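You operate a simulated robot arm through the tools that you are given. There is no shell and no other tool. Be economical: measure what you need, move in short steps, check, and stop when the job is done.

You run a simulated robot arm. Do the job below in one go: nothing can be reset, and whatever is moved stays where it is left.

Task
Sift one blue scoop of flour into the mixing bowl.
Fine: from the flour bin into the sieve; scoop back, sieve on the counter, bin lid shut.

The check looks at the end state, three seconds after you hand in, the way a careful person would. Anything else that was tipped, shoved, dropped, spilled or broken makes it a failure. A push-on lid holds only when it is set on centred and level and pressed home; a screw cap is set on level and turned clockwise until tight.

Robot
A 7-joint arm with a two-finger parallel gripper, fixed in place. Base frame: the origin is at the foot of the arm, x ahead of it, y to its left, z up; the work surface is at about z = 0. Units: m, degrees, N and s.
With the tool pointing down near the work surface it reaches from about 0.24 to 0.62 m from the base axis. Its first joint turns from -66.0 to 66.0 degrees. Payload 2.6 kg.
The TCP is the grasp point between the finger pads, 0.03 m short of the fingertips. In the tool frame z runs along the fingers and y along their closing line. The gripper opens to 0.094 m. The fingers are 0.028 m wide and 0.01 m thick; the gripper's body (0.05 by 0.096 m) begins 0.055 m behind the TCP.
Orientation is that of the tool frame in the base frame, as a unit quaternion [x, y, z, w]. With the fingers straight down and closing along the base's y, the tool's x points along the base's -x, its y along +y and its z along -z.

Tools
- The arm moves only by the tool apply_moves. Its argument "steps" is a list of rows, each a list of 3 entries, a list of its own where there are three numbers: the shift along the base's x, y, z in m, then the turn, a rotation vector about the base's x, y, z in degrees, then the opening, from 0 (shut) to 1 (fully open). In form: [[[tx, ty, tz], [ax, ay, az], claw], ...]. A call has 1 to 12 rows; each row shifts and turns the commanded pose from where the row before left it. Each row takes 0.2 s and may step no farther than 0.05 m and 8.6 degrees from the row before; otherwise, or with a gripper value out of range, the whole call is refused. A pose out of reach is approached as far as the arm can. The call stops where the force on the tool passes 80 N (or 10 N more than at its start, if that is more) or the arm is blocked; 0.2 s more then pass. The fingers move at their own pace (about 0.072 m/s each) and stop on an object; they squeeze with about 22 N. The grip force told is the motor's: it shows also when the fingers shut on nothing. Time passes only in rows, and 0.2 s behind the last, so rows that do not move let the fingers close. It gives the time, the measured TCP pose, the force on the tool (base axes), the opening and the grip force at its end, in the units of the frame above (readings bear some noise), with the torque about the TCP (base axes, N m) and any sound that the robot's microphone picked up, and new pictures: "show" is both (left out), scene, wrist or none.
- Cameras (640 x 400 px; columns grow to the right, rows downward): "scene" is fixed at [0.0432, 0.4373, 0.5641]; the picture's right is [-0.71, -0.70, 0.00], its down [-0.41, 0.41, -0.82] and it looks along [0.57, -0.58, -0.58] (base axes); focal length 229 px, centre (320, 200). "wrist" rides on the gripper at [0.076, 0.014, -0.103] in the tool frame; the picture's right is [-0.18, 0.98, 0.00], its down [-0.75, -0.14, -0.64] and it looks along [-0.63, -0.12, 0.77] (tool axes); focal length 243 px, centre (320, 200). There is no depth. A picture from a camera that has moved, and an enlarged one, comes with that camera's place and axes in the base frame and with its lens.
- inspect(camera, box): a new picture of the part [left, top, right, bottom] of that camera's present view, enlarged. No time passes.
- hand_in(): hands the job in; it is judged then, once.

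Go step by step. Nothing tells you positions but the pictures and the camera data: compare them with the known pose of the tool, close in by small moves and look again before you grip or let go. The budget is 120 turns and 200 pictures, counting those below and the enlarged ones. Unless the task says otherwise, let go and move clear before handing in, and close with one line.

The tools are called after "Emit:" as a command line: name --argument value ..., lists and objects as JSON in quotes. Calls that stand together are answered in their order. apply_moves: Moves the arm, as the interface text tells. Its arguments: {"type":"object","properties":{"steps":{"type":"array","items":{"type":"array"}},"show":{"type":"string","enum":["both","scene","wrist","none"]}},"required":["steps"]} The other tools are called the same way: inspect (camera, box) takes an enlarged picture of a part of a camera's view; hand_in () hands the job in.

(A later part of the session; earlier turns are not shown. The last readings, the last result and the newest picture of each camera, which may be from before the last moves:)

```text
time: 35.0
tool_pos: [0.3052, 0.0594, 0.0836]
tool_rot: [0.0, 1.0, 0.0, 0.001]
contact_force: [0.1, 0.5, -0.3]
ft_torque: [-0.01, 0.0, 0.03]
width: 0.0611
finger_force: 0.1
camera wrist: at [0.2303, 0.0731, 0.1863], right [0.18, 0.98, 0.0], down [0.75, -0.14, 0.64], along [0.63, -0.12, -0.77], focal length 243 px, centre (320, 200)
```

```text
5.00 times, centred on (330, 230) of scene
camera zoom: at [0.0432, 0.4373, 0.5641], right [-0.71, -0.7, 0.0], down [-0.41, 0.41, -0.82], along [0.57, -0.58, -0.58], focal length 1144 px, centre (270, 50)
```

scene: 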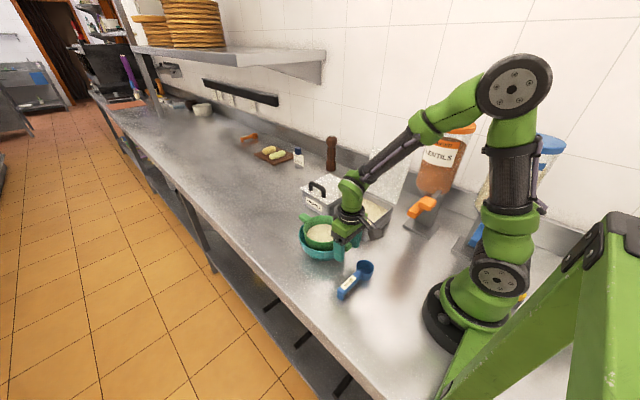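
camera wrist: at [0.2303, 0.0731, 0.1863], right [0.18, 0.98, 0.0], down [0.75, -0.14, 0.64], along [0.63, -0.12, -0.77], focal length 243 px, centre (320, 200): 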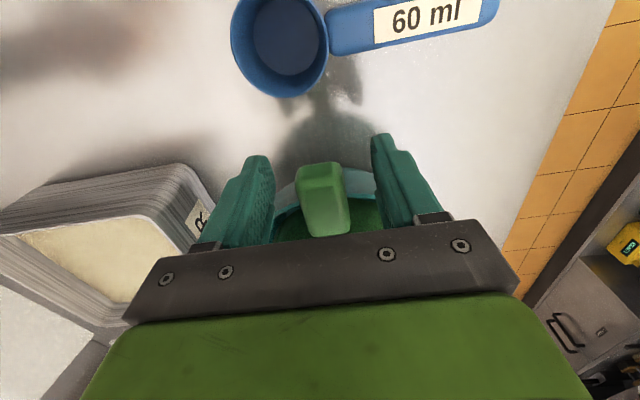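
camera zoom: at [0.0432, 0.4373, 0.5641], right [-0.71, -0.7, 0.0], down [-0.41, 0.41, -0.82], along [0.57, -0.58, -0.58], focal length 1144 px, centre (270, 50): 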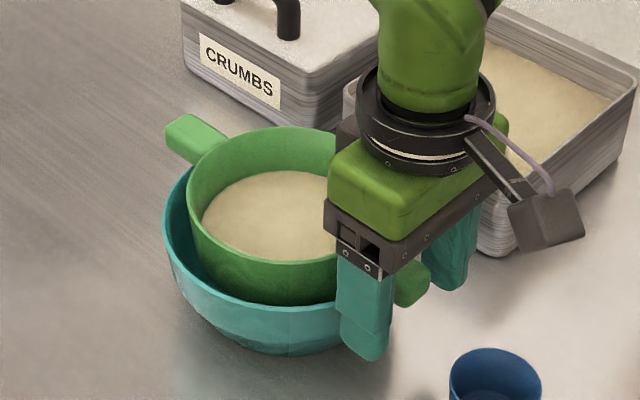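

Emit:
apply_moves --steps '[[[0, 0, -0.003], [0, 0, 0], 0.3], [[0, 0, 0], [0, 0, 0], 0], [[0, 0, 0], [0, 0, 0], 0], [[0, 0, 0], [0, 0, 0], 0]]' --show "wrist"

```text
time: 36.0
tool_pos: [0.3047, 0.0596, 0.0809]
tool_rot: [-0.001, 1.0, -0.001, 0.0]
contact_force: [-1.7, -0.7, 5.8]
ft_torque: [0.0, -0.02, -0.02]
width: 0.0299
finger_force: 22.0
camera wrist: at [0.23, 0.0733, 0.1838], right [0.18, 0.98, 0.0], down [0.75, -0.14, 0.64], along [0.63, -0.12, -0.77], focal length 243 px, centre (320, 200)
```

wrist: 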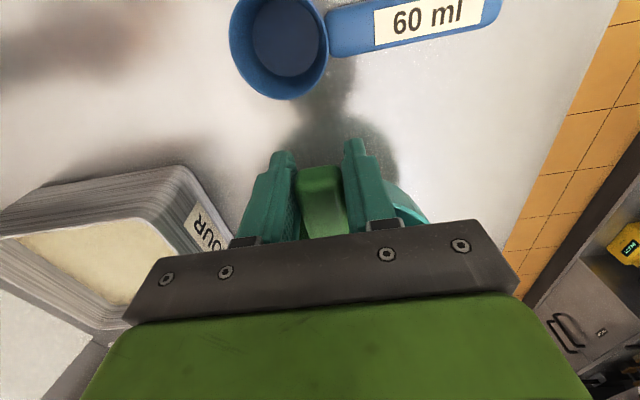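

The handle is gripped. I'll lift the sieve about 12 mm, staying inside the bowl.

Emit:
apply_moves --steps '[[[0, 0, 0.005], [0, 0, 0], 0], [[0, 0, 0.008], [0, 0, 0], 0], [[0, 0, 0], [0, 0, 0], 0]]' --show "none"

Emit:
inspect --camera "scene" --box '[290, 190, 370, 270]'

```text
time: 36.8
tool_pos: [0.3051, 0.0599, 0.0955]
tool_rot: [0.0, 1.0, 0.0, 0.0]
contact_force: [0.3, -0.7, -1.3]
ft_torque: [0.02, 0.15, 0.03]
width: 0.0299
finger_force: 21.9
```

```text
5.00 times, centred on (330, 230) of scene
camera zoom: at [0.0432, 0.4373, 0.5641], right [-0.71, -0.7, 0.0], down [-0.41, 0.41, -0.82], along [0.57, -0.58, -0.58], focal length 1144 px, centre (270, 50)
```

zoom: 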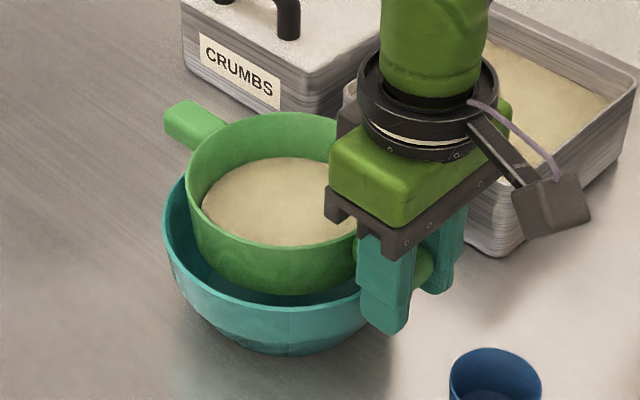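

The sieve is lifted and hanging free. I'll shake it gently sideways.

Emit:
apply_moves --steps '[[[0, 0.008, 0], [0, 0, 0], 0], [[0, -0.016, 0], [0, 0, 0], 0], [[0, 0.016, 0], [0, 0, 0], 0], [[0, -0.016, 0], [0, 0, 0], 0], [[0, 0.016, 0], [0, 0, 0], 0], [[0, -0.016, 0], [0, 0, 0], 0], [[0, 0.016, 0], [0, 0, 0], 0], [[0, -0.016, 0], [0, 0, 0], 0], [[0, 0.016, 0], [0, 0, 0], 0], [[0, -0.008, 0], [0, 0, 0], 0]]' --show "none"

Emit:
inspect --camera "scene" --box '[290, 190, 370, 270]'

```text
time: 39.0
tool_pos: [0.3031, 0.0593, 0.095]
tool_rot: [0.0, 1.0, 0.0, 0.0]
contact_force: [0.6, -0.1, -0.7]
ft_torque: [-0.03, 0.16, 0.03]
width: 0.0297
finger_force: 21.5
```

```text
5.00 times, centred on (330, 230) of scene
camera zoom: at [0.0432, 0.4373, 0.5641], right [-0.71, -0.7, 0.0], down [-0.41, 0.41, -0.82], along [0.57, -0.58, -0.58], focal length 1144 px, centre (270, 50)
```

zoom: 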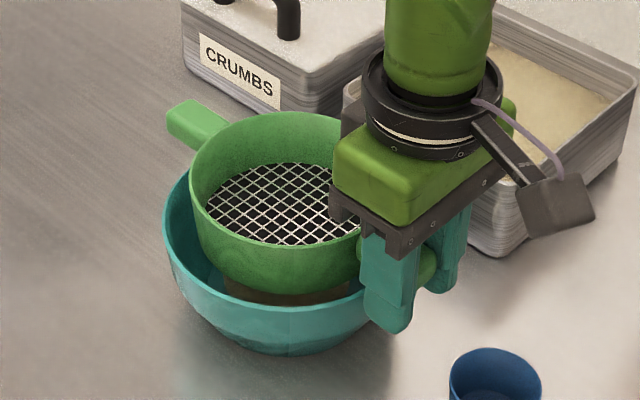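

The flour has passed through the mesh. I'll shake a little more to be sure, then lift clear.

Emit:
apply_moves --steps '[[[0, 0.008, 0], [0, 0, 0], 0], [[0, -0.016, 0], [0, 0, 0], 0], [[0, 0.016, 0], [0, 0, 0], 0], [[0, -0.016, 0], [0, 0, 0], 0], [[0, 0.016, 0], [0, 0, 0], 0], [[0, -0.008, 0], [0, 0, 0], 0], [[0, 0, 0], [0, 0, 0], 0], [[0, 0, 0.02], [0, 0, 0], 0], [[0, 0, 0.03], [0, 0, 0], 0], [[0, 0, 0.03], [0, 0, 0], 0], [[0, 0, 0], [0, 0, 0], 0]]' --show "wrist"

Emit:
inspect --camera "scene" --box '[280, 170, 380, 270]'

```text
time: 41.4
tool_pos: [0.3026, 0.0602, 0.1752]
tool_rot: [0.0, 1.0, 0.0, 0.0]
contact_force: [0.5, -1.0, -1.6]
ft_torque: [0.04, 0.17, 0.01]
width: 0.0297
finger_force: 21.6
camera wrist: at [0.2278, 0.0735, 0.2772], right [0.18, 0.98, 0.0], down [0.75, -0.14, 0.64], along [0.63, -0.12, -0.77], focal length 243 px, centre (320, 200)
```

wrist: 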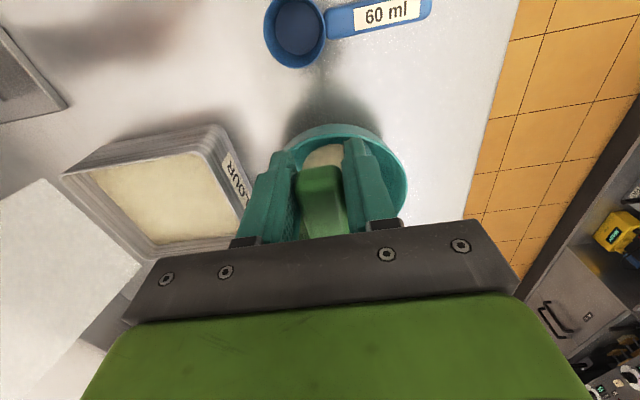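

```text
4.00 times, centred on (330, 220) of scene
camera zoom: at [0.0432, 0.4373, 0.5641], right [-0.71, -0.7, 0.0], down [-0.41, 0.41, -0.82], along [0.57, -0.58, -0.58], focal length 915 px, centre (280, 120)
```

zoom: 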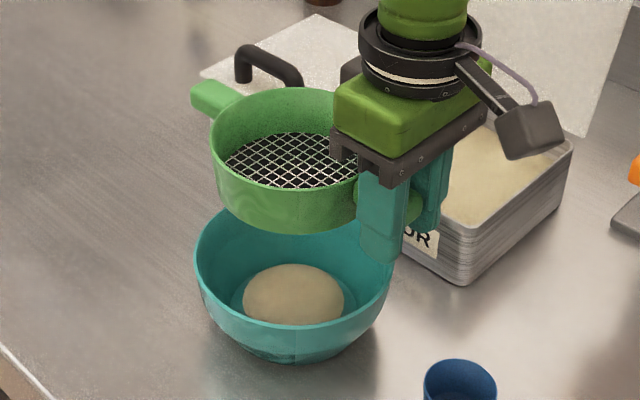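

All the flour is in the bowl. I'll carry the sieve past the bowl to the free counter beyond it.

Emit:
apply_moves --steps '[[[0.02, 0.005, 0.01], [0, 0, 0], 0], [[0.035, 0.01, 0], [0, 0, 0], 0], [[0.035, 0.01, 0], [0, 0, 0], 0], [[0.035, 0.01, 0], [0, 0, 0], 0], [[0.035, 0.01, 0], [0, 0, 0], 0], [[0.035, 0.01, 0], [0, 0, 0], 0], [[0.02, 0.005, 0], [0, 0, 0], 0], [[0, 0, 0], [0, 0, 0], 0]]'

Emit:
inspect --camera "scene" --box '[230, 140, 390, 270]'

```text
time: 43.2
tool_pos: [0.5198, 0.1187, 0.1867]
tool_rot: [0.0, 1.0, 0.001, 0.001]
contact_force: [-0.4, -0.2, -1.9]
ft_torque: [-0.01, 0.12, 0.07]
width: 0.0301
finger_force: 21.8
camera wrist: at [0.4438, 0.1326, 0.2884], right [0.18, 0.98, 0.0], down [0.75, -0.14, 0.64], along [0.63, -0.12, -0.77], focal length 243 px, centre (320, 200)
```

scene: 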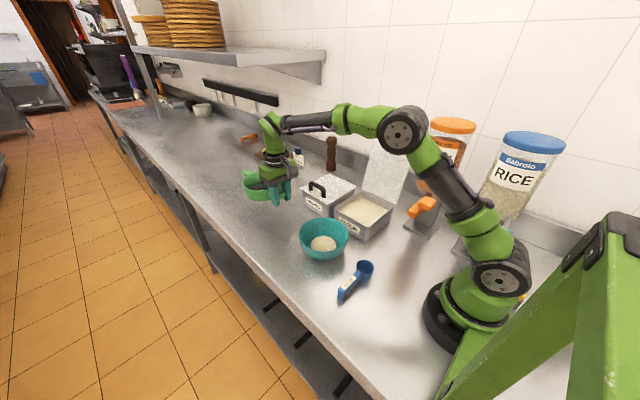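
wrist: 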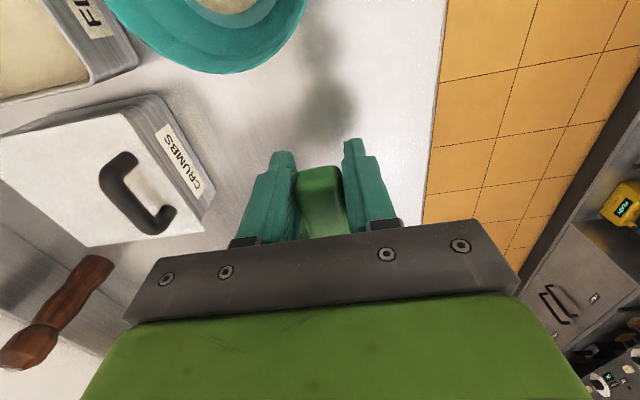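

```text
3.08 times, centred on (310, 205) of scene
camera zoom: at [0.0433, 0.4373, 0.5641], right [-0.71, -0.7, 0.0], down [-0.41, 0.41, -0.82], along [0.57, -0.58, -0.58], focal length 704 px, centre (351, 185)
```

zoom: 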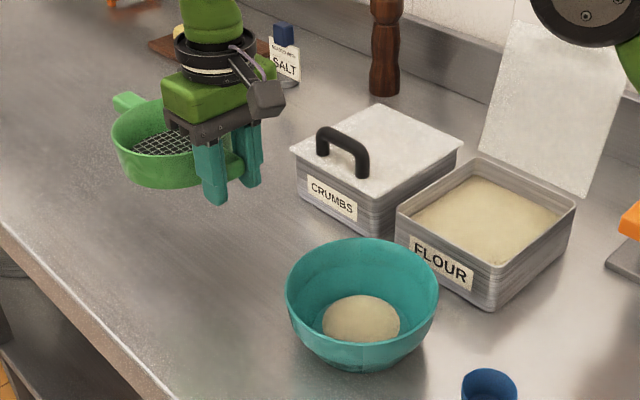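

The counter is clear here, with its edge at y ≈ 0.25. I'll lower the sieve slowly until it touches.

Emit:
apply_moves --steps '[[[0, 0, -0.04], [0, 0, 0], 0], [[0, 0, -0.04], [0, 0, 0], 0], [[0, 0, -0.02], [0, 0, 0], 0], [[0, 0, -0.01], [0, 0, 0], 0], [[0, 0, -0.005], [0, 0, 0], 0], [[0, 0, 0], [0, 0, 0], 0]]' --show "wrist"

Emit:
inspect --camera "scene" --box '[220, 150, 320, 230]'

```text
time: 44.6
tool_pos: [0.5195, 0.1197, 0.0694]
tool_rot: [0.0, 1.0, 0.0, 0.0]
contact_force: [0.5, 0.4, -1.5]
ft_torque: [0.03, 0.16, 0.01]
width: 0.0296
finger_force: 21.8
camera wrist: at [0.4439, 0.1338, 0.1718], right [0.18, 0.98, 0.0], down [0.75, -0.14, 0.64], along [0.63, -0.12, -0.77], focal length 243 px, centre (320, 200)
```

wrist: 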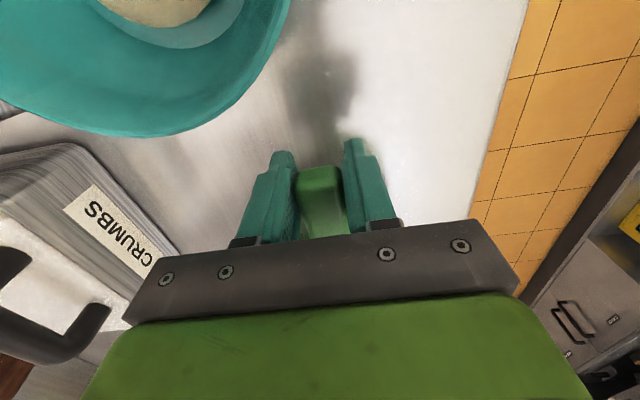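

```text
5.00 times, centred on (270, 190) of scene
camera zoom: at [0.0432, 0.4373, 0.5641], right [-0.71, -0.7, 0.0], down [-0.41, 0.41, -0.82], along [0.57, -0.58, -0.58], focal length 1144 px, centre (570, 250)
```

zoom: 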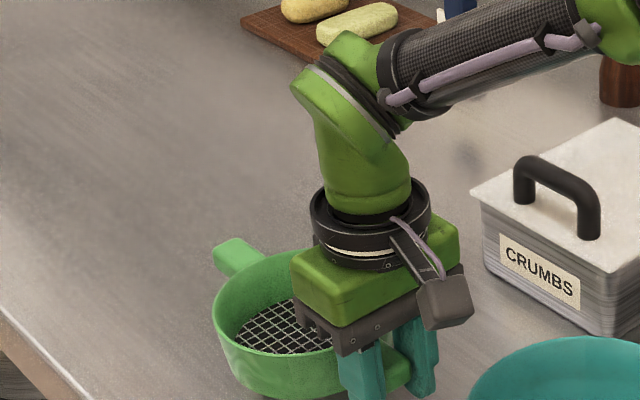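

Emit:
apply_moves --steps '[[[0, 0, -0.005], [0, 0, 0], 0], [[0, 0, -0.005], [0, 0, 0], 0], [[0, 0, -0.004], [0, 0, 0], 0], [[0, 0, 0], [0, 0, 0], 0]]' --show "none"

```text
time: 45.6
tool_pos: [0.5202, 0.1196, 0.0556]
tool_rot: [0.0, 1.0, 0.0, -0.001]
contact_force: [0.3, 0.3, -2.2]
ft_torque: [0.04, 0.1, 0.03]
width: 0.0297
finger_force: 21.9
```

The sieve hasn't touched yet, so I'll keep lowering in small steps.

Emit:
apply_moves --steps '[[[0, 0, -0.003], [0, 0, 0], 0], [[0, 0, -0.003], [0, 0, 0], 0], [[0, 0, 0], [0, 0, 0], 0]]' --show "none"

Emit:
inspect --camera "scene" --box '[220, 170, 320, 250]'

```text
time: 46.4
tool_pos: [0.5198, 0.1195, 0.05]
tool_rot: [0.0, 1.0, 0.0, 0.0]
contact_force: [-0.5, -0.4, -1.3]
ft_torque: [0.02, 0.19, 0.0]
width: 0.0297
finger_force: 22.6
```

```text
5.00 times, centred on (270, 210) of scene
camera zoom: at [0.0432, 0.4373, 0.5641], right [-0.71, -0.7, 0.0], down [-0.41, 0.41, -0.82], along [0.57, -0.58, -0.58], focal length 1144 px, centre (570, 150)
```

zoom: 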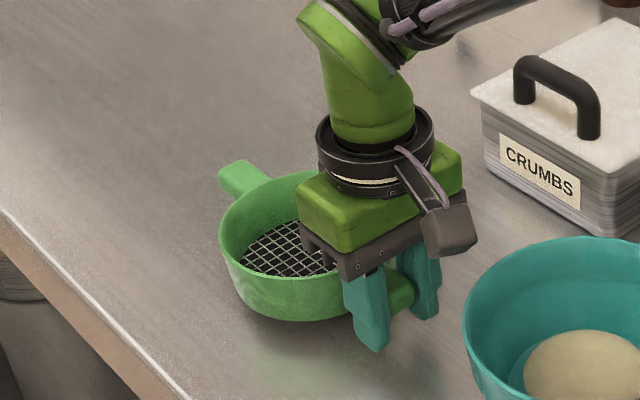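

Emit:
apply_moves --steps '[[[0, 0, -0.003], [0, 0, 0], 0], [[0, 0, -0.003], [0, 0, 0], 0], [[0, 0, -0.002], [0, 0, 0], 0], [[0, 0, 0], [0, 0, 0], 0]]' --show "none"

```text
time: 47.4
tool_pos: [0.5197, 0.119, 0.0417]
tool_rot: [0.001, 1.0, 0.0, 0.0]
contact_force: [0.2, -0.4, -1.6]
ft_torque: [0.0, 0.18, 0.0]
width: 0.0301
finger_force: 22.7
```

Emit:
apply_moves --steps '[[[0, 0, -0.002], [0, 0, 0], 0], [[0, 0, -0.002], [0, 0, 0], 0], [[0, 0, 0], [0, 0, 0], 0]]' --show "wrist"

Emit:
inspect --camera "scene" --box '[230, 180, 310, 240]'

```text
time: 48.2
tool_pos: [0.5195, 0.1202, 0.0383]
tool_rot: [0.0, 1.0, 0.001, 0.0]
contact_force: [0.5, -0.1, -1.2]
ft_torque: [0.03, 0.16, 0.0]
width: 0.03
finger_force: 22.1
camera wrist: at [0.4436, 0.1334, 0.1404], right [0.18, 0.98, 0.0], down [0.75, -0.14, 0.64], along [0.63, -0.12, -0.77], focal length 243 px, centre (320, 200)
```

wrist: 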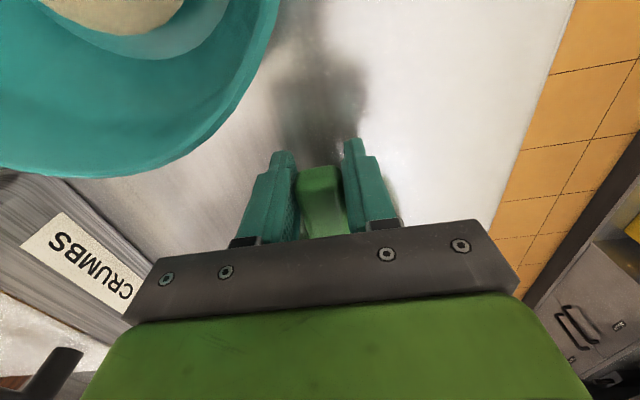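

```text
6.67 times, centred on (270, 210) of scene
camera zoom: at [0.0432, 0.4373, 0.5641], right [-0.71, -0.7, 0.0], down [-0.41, 0.41, -0.82], along [0.57, -0.58, -0.58], focal length 1525 px, centre (653, 133)
```

zoom: 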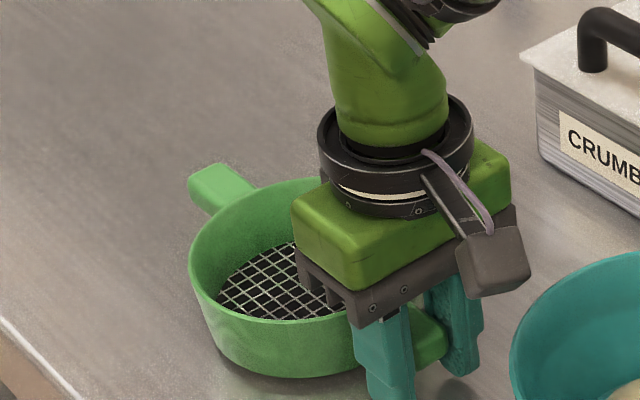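

Emit:
apply_moves --steps '[[[0, 0, -0.0015], [0, 0, 0], 0], [[0, 0, -0.0015], [0, 0, 0], 0], [[0, 0, 0], [0, 0, 0], 0]]' --show "none"

```text
time: 49.0
tool_pos: [0.5183, 0.1186, 0.0345]
tool_rot: [0.0, 1.0, 0.0, 0.0]
contact_force: [0.1, -0.4, -2.5]
ft_torque: [-0.02, 0.18, 0.0]
width: 0.0298
finger_force: 21.8
```

Emit:
apply_moves --steps '[[[0, 0, -0.001], [0, 0, 0], 0], [[0, 0, -0.001], [0, 0, 0], 0], [[0, 0, 0], [0, 0, 0], 0]]' --show "none"

Emit:
inspect --camera "scene" --box '[235, 190, 305, 240]'

```text
time: 49.8
tool_pos: [0.5179, 0.1201, 0.0323]
tool_rot: [0.0, 1.0, -0.001, 0.0]
contact_force: [-0.2, -0.1, -1.9]
ft_torque: [0.0, 0.16, -0.01]
width: 0.0302
finger_force: 21.1
```

```text
8.00 times, centred on (270, 215) of scene
camera zoom: at [0.0432, 0.4373, 0.5641], right [-0.71, -0.7, 0.0], down [-0.41, 0.41, -0.82], along [0.57, -0.58, -0.58], focal length 1830 px, centre (720, 80)
```

zoom: 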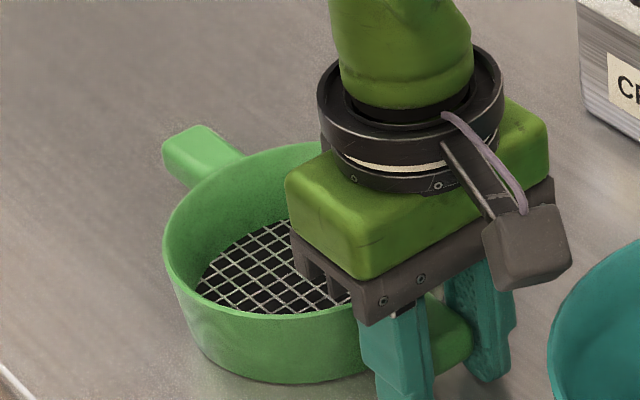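

The sieve's bottom is within a few millimetres of the counter, and the fingertips almost touch. I'll tilt its far edge down a little until it makes contact.

Emit:
apply_moves --steps '[[[0, 0, 0], [0, 0.5, 0], 0], [[0, 0, 0], [0, 0.5, 0], 0], [[0, 0, 0], [0, 0.5, 0], 0], [[0, 0, 0], [0, 0, 0], 0]]' --show "none"

```text
time: 50.8
tool_pos: [0.5209, 0.1196, 0.0327]
tool_rot: [0.0, 1.0, 0.0, -0.012]
contact_force: [1.5, 0.6, 3.7]
ft_torque: [0.01, -0.67, 0.03]
width: 0.0299
finger_force: 21.9
```

The far edge now rests on the counter. I'll release.

Emit:
apply_moves --steps '[[[0, 0, -0.0005], [0, -0.5, 0], 0], [[0, 0, 0], [0, 0, 0], 0.4], [[0, 0, 0], [0, 0, 0], 0.5], [[0, 0, 0], [0, 0, 0], 0.6], [[0, 0, 0], [0, 0, 0], 0.6]]'

Emit:
inspect --camera "scene" --box '[235, 190, 305, 240]'

```text
time: 52.0
tool_pos: [0.5199, 0.1192, 0.0318]
tool_rot: [0.0, 1.0, 0.0, -0.008]
contact_force: [-0.9, 0.2, 0.4]
ft_torque: [0.01, 0.0, -0.01]
width: 0.0563
finger_force: 0.1
camera wrist: at [0.4455, 0.1336, 0.1361], right [0.18, 0.98, 0.0], down [0.76, -0.14, 0.63], along [0.62, -0.12, -0.78], focal length 243 px, centre (320, 200)
```

scene: 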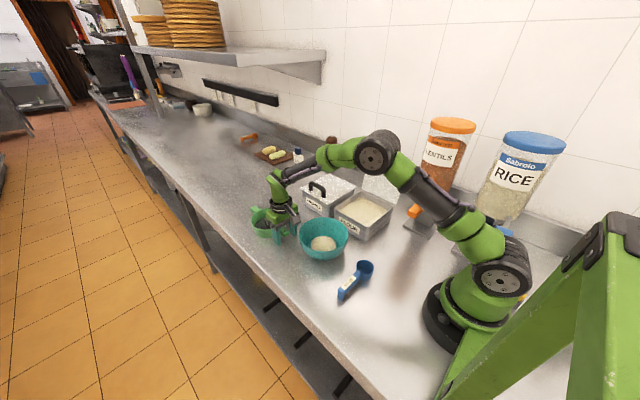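
wrist: 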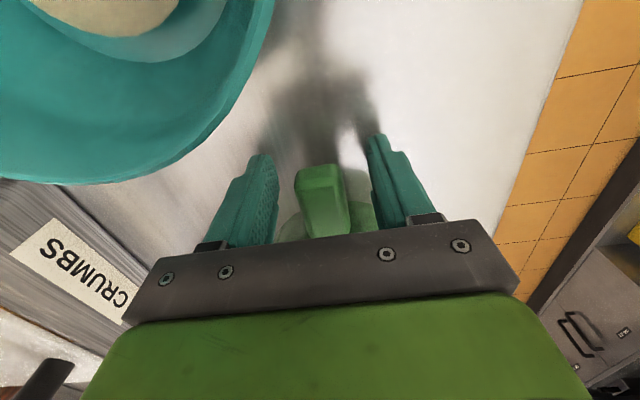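

```text
8.00 times, centred on (270, 215) of scene
camera zoom: at [0.0432, 0.4373, 0.5641], right [-0.71, -0.7, 0.0], down [-0.41, 0.41, -0.82], along [0.57, -0.58, -0.58], focal length 1830 px, centre (720, 80)
```

zoom: 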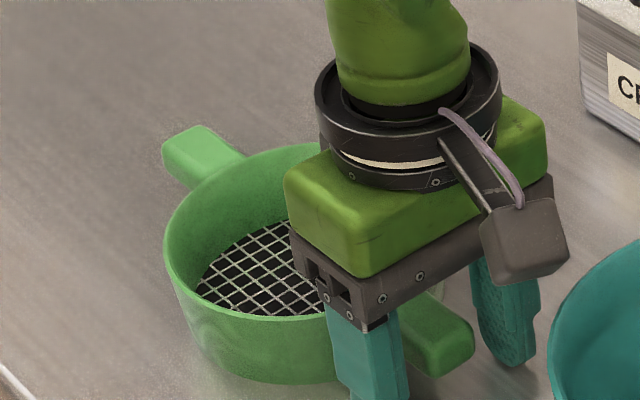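

Released. I'll rise straight up and then look at the lid.

Emit:
apply_moves --steps '[[[0, 0, 0.03], [0, 0, 0], 0.6], [[0, 0, 0.045], [0, 0, 0], 0.6], [[0, 0, 0.05], [0, 0, 0], 0.6], [[0, 0, 0.05], [0, 0, 0], 0.4], [[-0.02, -0.01, 0.05], [0, -1, 0], 0.2], [[-0.04, -0.02, 0.03], [0, 0, 0], 0], [[-0.04, -0.02, 0.02], [0, 0, 0], 0], [[-0.04, -0.02, 0], [0, 0, 0], 0], [[-0.04, -0.02, 0], [0, 0, 0], 0], [[0, 0, 0], [0, 0, 0], 0]]'

Emit:
inspect --camera "scene" --box '[300, 140, 440, 260]'

Emit:
inspect --camera "scene" --box '[210, 160, 350, 270]'

```text
refused: row 5 steps farther than a row can; nothing moved
```

```text
3.33 times, centred on (370, 200) of scene
camera zoom: at [0.0432, 0.4373, 0.5641], right [-0.71, -0.7, 0.0], down [-0.41, 0.41, -0.82], along [0.57, -0.58, -0.58], focal length 762 px, centre (153, 200)
```

zoom: 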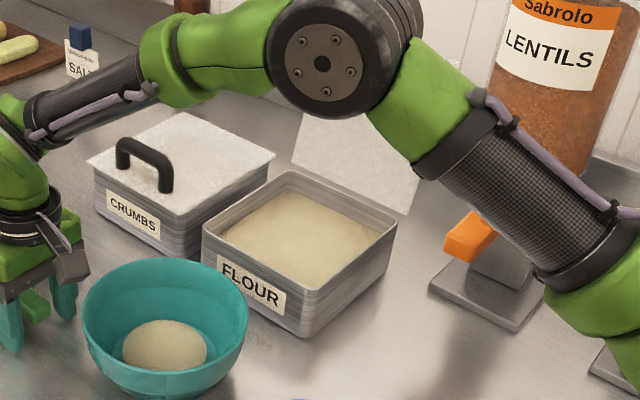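

```text
3.64 times, centred on (280, 215) of scene
camera zoom: at [0.0432, 0.4373, 0.5641], right [-0.71, -0.7, 0.0], down [-0.41, 0.41, -0.82], along [0.57, -0.58, -0.58], focal length 832 px, centre (466, 146)
```

zoom: 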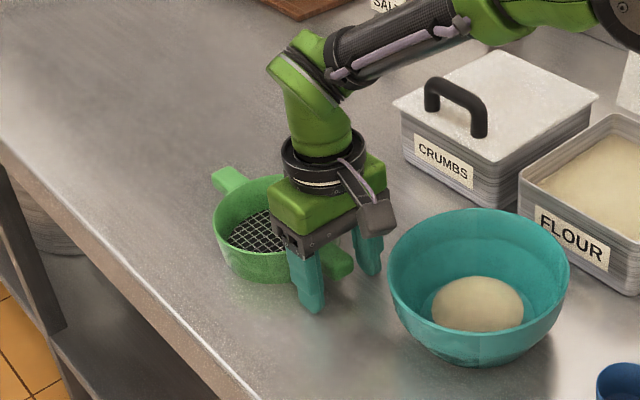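

Emit:
apply_moves --steps '[[[0, 0, 0.03], [0, 0, 0], 0.6], [[0, 0, 0.045], [0, 0, 0], 0.6], [[0, 0, 0.049], [0, 0, 0], 0.6], [[0, 0, 0.049], [0, 0, 0], 0.4], [[-0.02, -0.01, 0.04], [0, -1, 0], 0.2], [[-0.035, -0.02, 0.025], [0, 0, 0], 0], [[-0.04, -0.02, 0.02], [0, 0, 0], 0], [[-0.04, -0.02, 0.02], [0, 0, 0], 0], [[-0.04, -0.02, 0.02], [0, 0, 0], 0], [[-0.02, 0, 0.04], [0, 0, 0], 0], [[0, 0, 0], [0, 0, 0], 0]]'

Emit:
inspect --camera "wrist" --box '[0, 0, 320, 200]'

Emit:
inspect --camera "scene" --box '[310, 130, 430, 250]'

```text
time: 54.4
tool_pos: [0.3229, 0.0296, 0.3709]
tool_rot: [-0.001, 1.0, 0.0, 0.0]
contact_force: [-0.5, -0.4, -0.2]
ft_torque: [0.03, 0.0, 0.02]
width: 0.0
finger_force: 22.3
camera wrist: at [0.2476, 0.0436, 0.4732], right [0.18, 0.98, 0.0], down [0.75, -0.14, 0.64], along [0.63, -0.12, -0.77], focal length 243 px, centre (320, 200)
```

scene: 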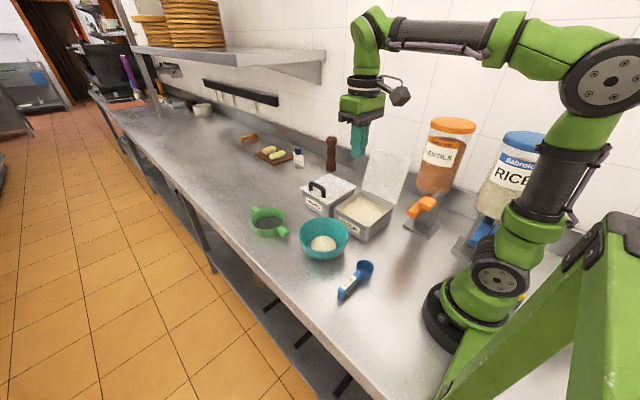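
wrist: 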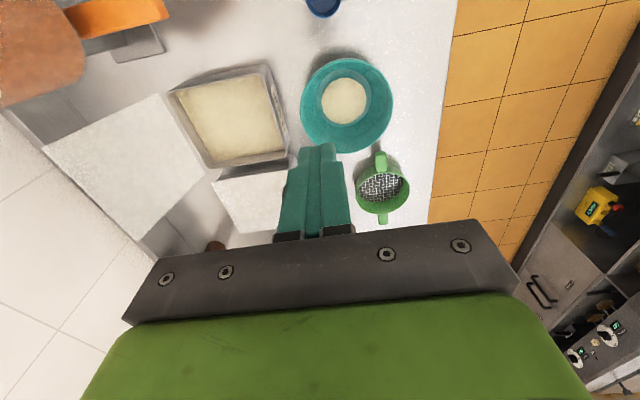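

```text
2.00 times, centred on (160, 100) of wrist
camera zoom: at [0.2476, 0.0436, 0.4732], right [0.18, 0.98, 0.0], down [0.75, -0.14, 0.64], along [0.63, -0.12, -0.77], focal length 485 px, centre (640, 400)
```

zoom: 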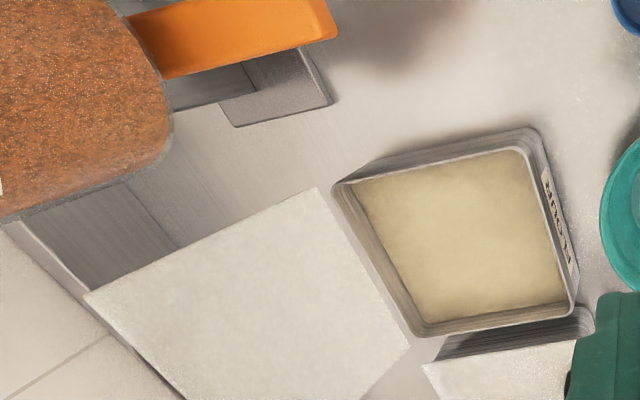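

```text
3.33 times, centred on (370, 190) of scene
camera zoom: at [0.0432, 0.4373, 0.5641], right [-0.71, -0.7, 0.0], down [-0.41, 0.41, -0.82], along [0.57, -0.58, -0.58], focal length 762 px, centre (153, 233)
```

zoom: 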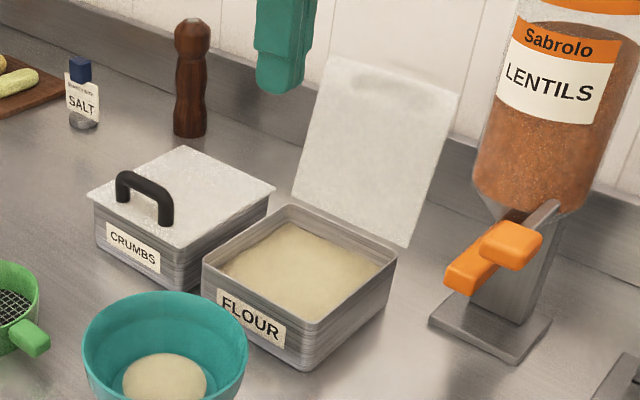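

The sieve stands flat on the counter with the flour in the bowl. The flour lid is hinged at the bin's back edge and leans slightly past vertical, with its top near y ≈ -0.285, z ≈ 0.23. I'll move above its far-x side, clear of the lentil jar, to look at its back.

Emit:
apply_moves --steps '[[[0.018, -0.043, 0], [0, 0, 0], 0], [[0.018, -0.045, 0], [0, 0, 0], 0], [[0.018, -0.045, 0], [0, 0, 0], 0], [[0.018, -0.045, 0], [0, 0, 0], 0], [[0.018, -0.045, 0], [0, 0, 0], 0], [[0.018, -0.045, 0], [0, 0, 0], 0], [[0, -0.045, 0], [0, 0, 0], 0], [[0, -0.02, 0], [0, 0, 0], 0], [[0, 0, 0], [0, 0, 0], 0]]'

Emit:
inspect --camera "scene" --box '[310, 100, 430, 250]'

```text
time: 56.4
tool_pos: [0.4296, -0.2816, 0.3686]
tool_rot: [0.001, 1.0, -0.001, 0.0]
contact_force: [-0.2, 0.0, -0.3]
ft_torque: [0.01, 0.01, -0.02]
width: 0.0
finger_force: 22.1
out of reach, approached as far as the arm can: row 8
camera wrist: at [0.3533, -0.268, 0.4707], right [0.18, 0.98, 0.0], down [0.75, -0.14, 0.64], along [0.63, -0.12, -0.77], focal length 243 px, centre (320, 200)
```

scene: 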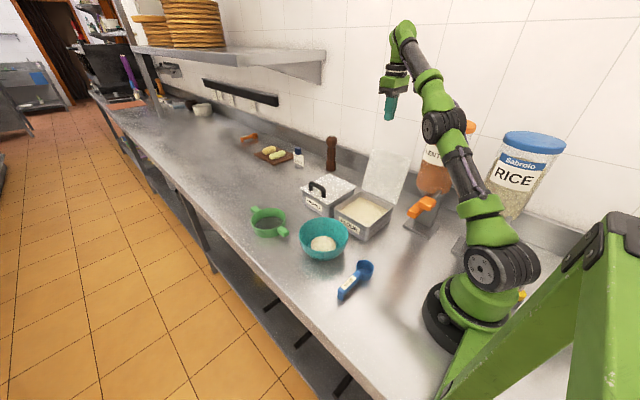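
wrist: 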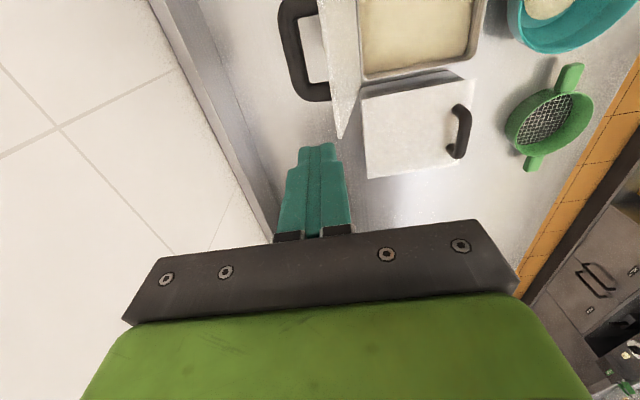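

```text
2.67 times, centred on (370, 175) of scene
camera zoom: at [0.0432, 0.4373, 0.5641], right [-0.71, -0.7, 0.0], down [-0.41, 0.41, -0.82], along [0.57, -0.58, -0.58], focal length 610 px, centre (187, 267)
```

zoom: 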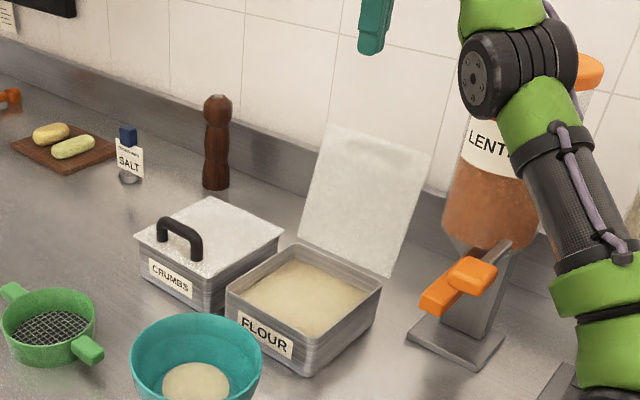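

The lid's handle is on its back side, and the lid's free edge is at about y = -0.275, z = 0.237, x 0.32–0.465. I'll straddle that free edge near its far-x end and swing the lid over in a controlled way, starting by opening slightly and lowering just above it.

Emit:
apply_moves --steps '[[[0, 0.02, -0.02], [0, 0, 0], 0.55], [[0.01, 0, -0.025], [0, 0, 0], 0.55], [[0.01, 0, -0.025], [0, 0, 0], 0.55], [[0, 0, 0], [0, 0, 0], 0.55]]'

Emit:
inspect --camera "scene" --box '[340, 100, 440, 220]'

```text
time: 57.4
tool_pos: [0.4503, -0.2621, 0.2973]
tool_rot: [0.0, 1.0, 0.0, 0.0]
contact_force: [-0.2, -0.2, 0.0]
ft_torque: [0.0, 0.0, -0.02]
width: 0.0519
finger_force: 0.1
camera wrist: at [0.3741, -0.248, 0.4006], right [0.18, 0.98, 0.0], down [0.75, -0.14, 0.64], along [0.63, -0.12, -0.77], focal length 243 px, centre (320, 200)
```

scene: 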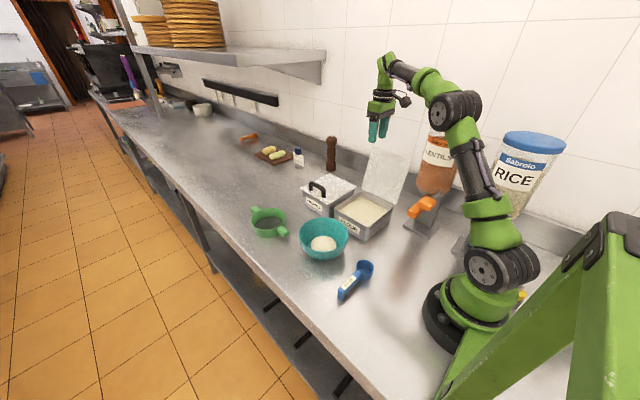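
wrist: 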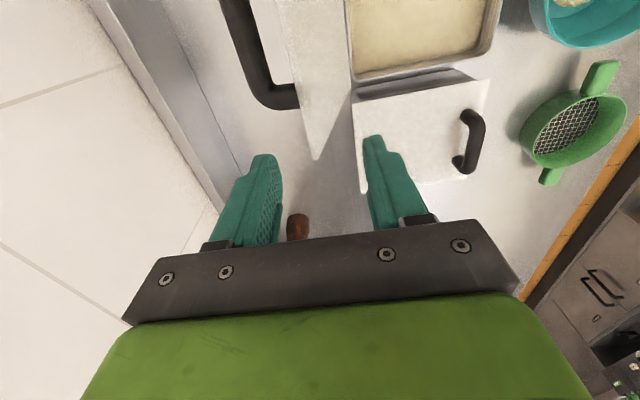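

```text
3.33 times, centred on (390, 160) of scene
camera zoom: at [0.0432, 0.4373, 0.5641], right [-0.71, -0.7, 0.0], down [-0.41, 0.41, -0.82], along [0.57, -0.58, -0.58], focal length 762 px, centre (87, 333)
```

zoom: 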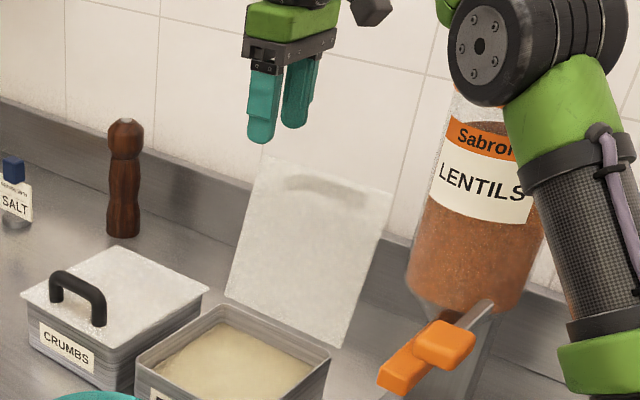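

The fingers line up either side of the lid edge (y ≈ -0.27). I'll shift slightly and lower to straddle it.

Emit:
apply_moves --steps '[[[0.004, -0.008, -0.017], [0, 0, 0], 0.55], [[0, 0, -0.02], [0, 0, 0], 0.55], [[0, 0, -0.02], [0, 0, 0], 0.55], [[0, 0, 0], [0, 0, 0], 0.55]]'

Emit:
inspect --camera "scene" --box '[340, 100, 440, 220]'

```text
time: 58.4
tool_pos: [0.4547, -0.2695, 0.2415]
tool_rot: [0.0, 1.0, 0.0, 0.001]
contact_force: [0.5, 0.1, 0.1]
ft_torque: [0.03, -0.04, 0.03]
width: 0.0518
finger_force: 0.0
camera wrist: at [0.3782, -0.2562, 0.3442], right [0.18, 0.98, 0.0], down [0.75, -0.14, 0.64], along [0.63, -0.12, -0.77], focal length 243 px, centre (320, 200)
```

scene: 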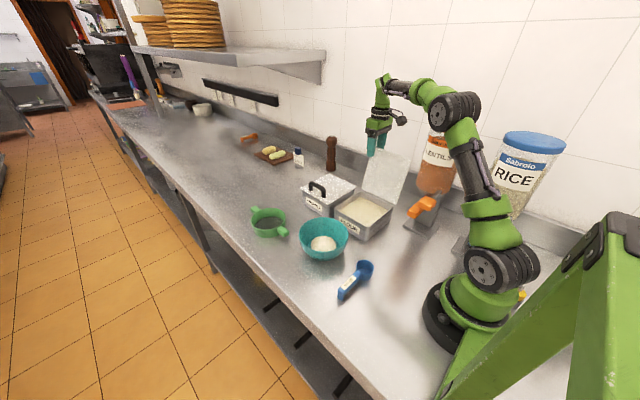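
wrist: 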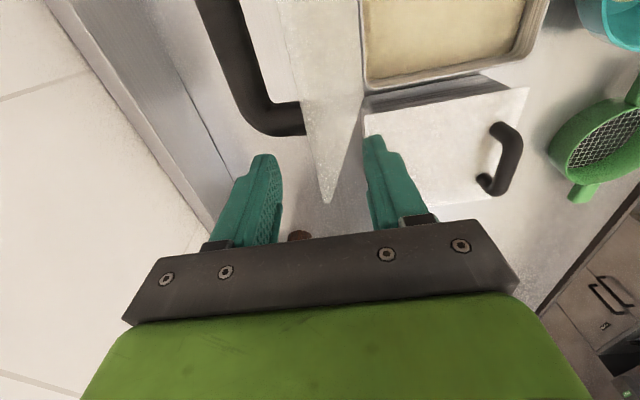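

```text
3.33 times, centred on (390, 160) of scene
camera zoom: at [0.0432, 0.4373, 0.5641], right [-0.71, -0.7, 0.0], down [-0.41, 0.41, -0.82], along [0.57, -0.58, -0.58], focal length 762 px, centre (87, 333)
```

zoom: 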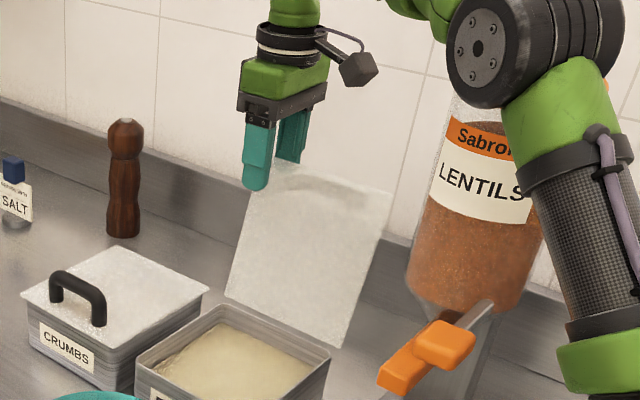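

The lid edge is straddled. I'll swing it over along its hinge arc, starting with the first part.

Emit:
apply_moves --steps '[[[0, 0.0235, 0.003], [0, 0, 0], 0.55], [[0, 0.0255, -0.0002], [-4.5, 0, 0], 0.55], [[0, 0.0255, -0.0038], [-8, 0, 0], 0.55], [[0, 0, 0], [0, 0, 0], 0.55]]'

Emit:
inspect --camera "scene" --box '[320, 120, 440, 250]'

```text
time: 59.4
tool_pos: [0.4537, -0.1945, 0.2402]
tool_rot: [-0.001, 0.994, -0.109, -0.001]
contact_force: [0.7, 0.6, -0.3]
ft_torque: [0.01, 0.02, -0.04]
width: 0.0517
finger_force: 0.1
camera wrist: at [0.378, -0.1592, 0.3382], right [0.18, 0.96, -0.21], down [0.75, 0.0, 0.66], along [0.63, -0.28, -0.72], focal length 243 px, centre (320, 200)
```

scene: 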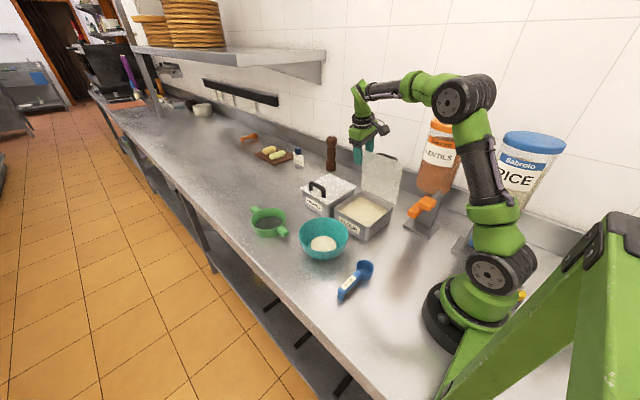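
wrist: 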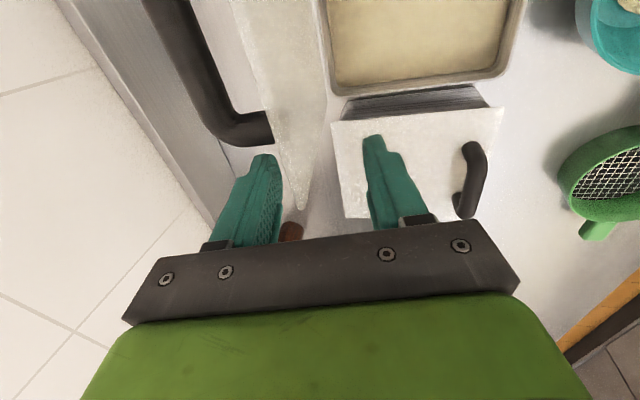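

```text
3.08 times, centred on (380, 185) of scene
camera zoom: at [0.0432, 0.4373, 0.5641], right [-0.71, -0.7, 0.0], down [-0.41, 0.41, -0.82], along [0.57, -0.58, -0.58], focal length 704 px, centre (135, 246)
```

zoom: 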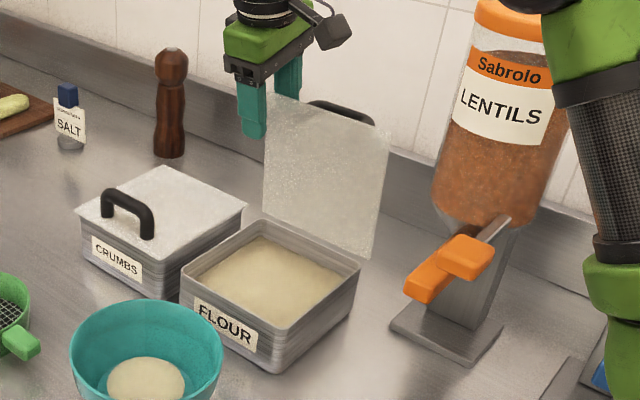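

The lid follows and is now about vertical. Continuing the arc.

Emit:
apply_moves --steps '[[[0, 0.0247, -0.0073], [-8, 0, 0], 0.5], [[0, 0.0235, -0.0107], [-8, 0, 0], 0.5], [[0, 0.0219, -0.0139], [-8, 0, 0], 0.5], [[0, 0, 0], [0, 0, 0], 0.5]]'

Emit:
inspect --camera "scene" --box '[320, 120, 440, 250]'

```text
time: 60.4
tool_pos: [0.4537, -0.1255, 0.2096]
tool_rot: [-0.001, 0.949, -0.314, -0.001]
contact_force: [-0.9, 0.8, -0.6]
ft_torque: [0.0, -0.01, -0.02]
width: 0.0475
finger_force: 0.4
camera wrist: at [0.3778, -0.054, 0.2841], right [0.18, 0.79, -0.59], down [0.75, 0.27, 0.6], along [0.63, -0.55, -0.55], focal length 243 px, centre (320, 200)
```

scene: 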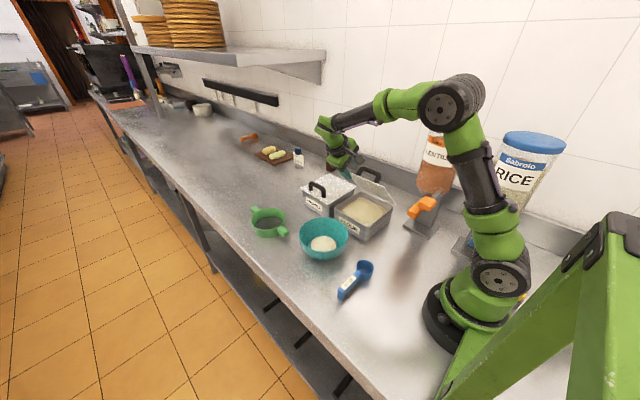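
wrist: 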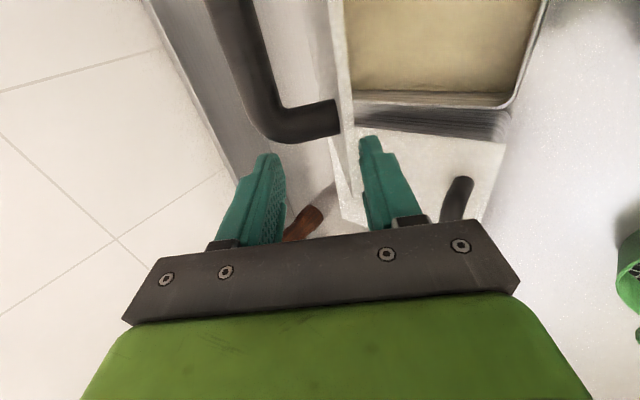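

```text
3.08 times, centred on (380, 185) of scene
camera zoom: at [0.0432, 0.4373, 0.5641], right [-0.71, -0.7, 0.0], down [-0.41, 0.41, -0.82], along [0.57, -0.58, -0.58], focal length 704 px, centre (135, 246)
```

zoom: 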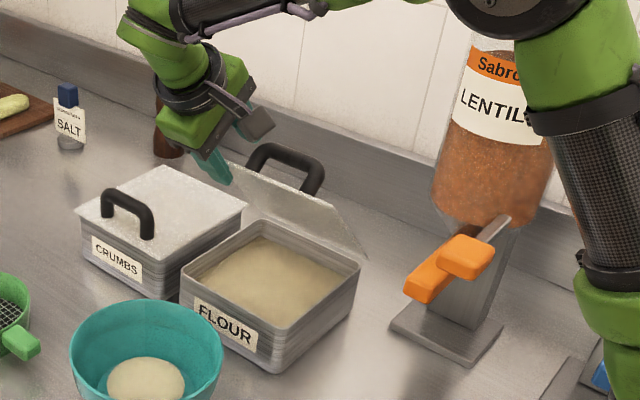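

The lid now rests on the inner finger and follows it down. Continuing.

Emit:
apply_moves --steps '[[[0, 0.0196, -0.0168], [-8, 0, 0], 0.45], [[0, 0.017, -0.0192], [-8, 0, 0], 0.4], [[0, 0.0143, -0.0217], [-8, 0, 0], 0.35], [[0, 0, 0], [0, 0, 0], 0.35]]'

Emit:
inspect --camera "scene" --box '[320, 140, 420, 250]'

```text
time: 61.4
tool_pos: [0.4524, -0.0744, 0.152]
tool_rot: [0.0, 0.864, -0.504, 0.0]
contact_force: [-0.4, -0.2, 0.0]
ft_torque: [-0.02, -0.02, -0.01]
width: 0.033
finger_force: 0.0
camera wrist: at [0.3768, 0.0212, 0.1895], right [0.19, 0.48, -0.86], down [0.75, 0.49, 0.44], along [0.63, -0.73, -0.27], focal length 243 px, centre (320, 200)
```

scene: 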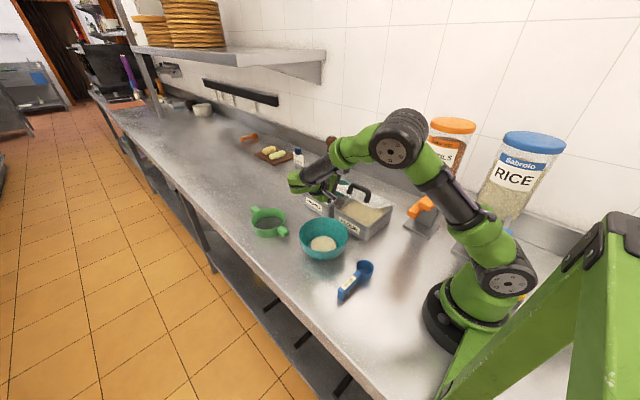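
wrist: 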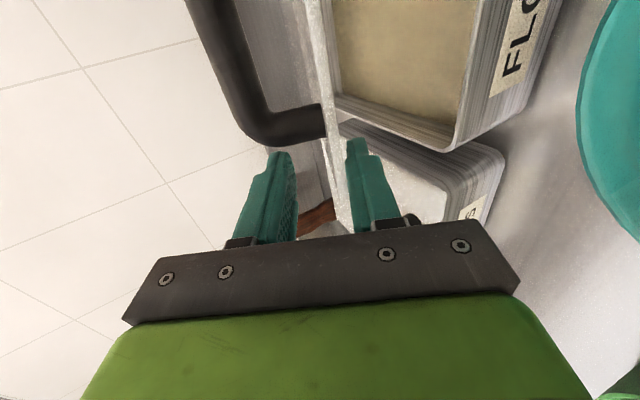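

```text
3.64 times, centred on (370, 195) of scene
camera zoom: at [0.0432, 0.4373, 0.5641], right [-0.71, -0.7, 0.0], down [-0.41, 0.41, -0.82], along [0.57, -0.58, -0.58], focal length 832 px, centre (138, 218)
```

zoom: 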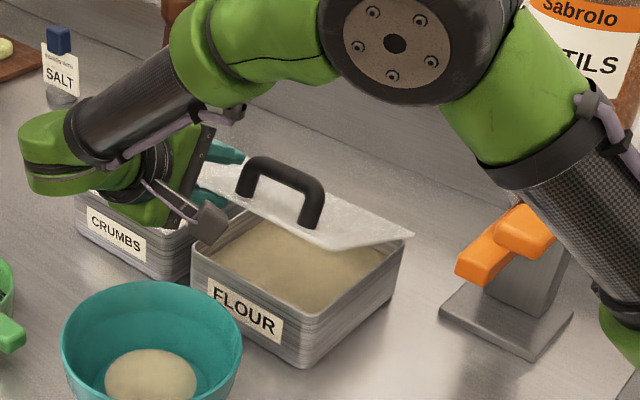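

The lid is at about 60° and supported. I'll go a bit lower, then slide out so it drops the last short way.

Emit:
apply_moves --steps '[[[0, 0.0086, -0.0172], [-6, 0, 0], 0.35], [[0, 0, 0], [0, 0, 0], 0.35], [[0, 0.037, 0.016], [0, 0, 0], 0.35], [[0, 0.02, 0.02], [0, 0, 0], 0.35], [[0, 0, 0.03], [0, 0, 0], 0.35], [[0, 0, 0.03], [0, 0, 0], 0.35]]'

Emit:
inspect --camera "scene" --box '[290, 140, 420, 260]'

```text
time: 62.8
tool_pos: [0.4553, -0.01, 0.2299]
tool_rot: [0.0, 0.836, -0.548, 0.001]
contact_force: [0.4, -0.1, 0.2]
ft_torque: [0.02, 0.01, -0.01]
width: 0.0328
finger_force: 0.1
camera wrist: at [0.3784, 0.0897, 0.2584], right [0.18, 0.39, -0.9], down [0.75, 0.53, 0.39], along [0.63, -0.75, -0.2], focal length 243 px, centre (320, 200)
```

scene: 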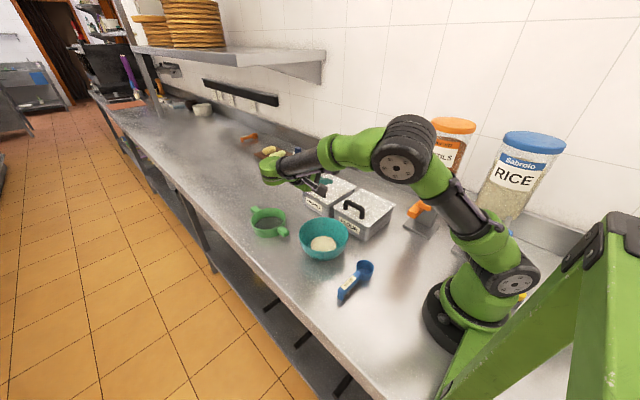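
wrist: 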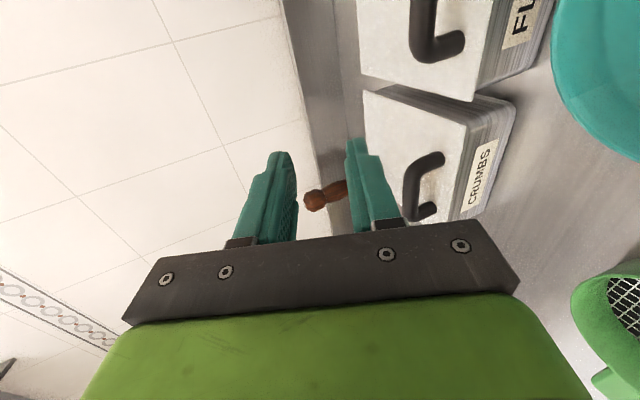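

```text
3.33 times, centred on (355, 200) of scene
camera zoom: at [0.0432, 0.4373, 0.5641], right [-0.71, -0.7, 0.0], down [-0.41, 0.41, -0.82], along [0.57, -0.58, -0.58], focal length 762 px, centre (203, 200)
```

zoom: 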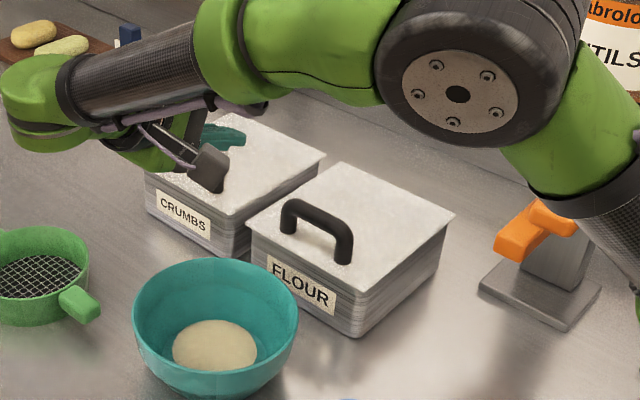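

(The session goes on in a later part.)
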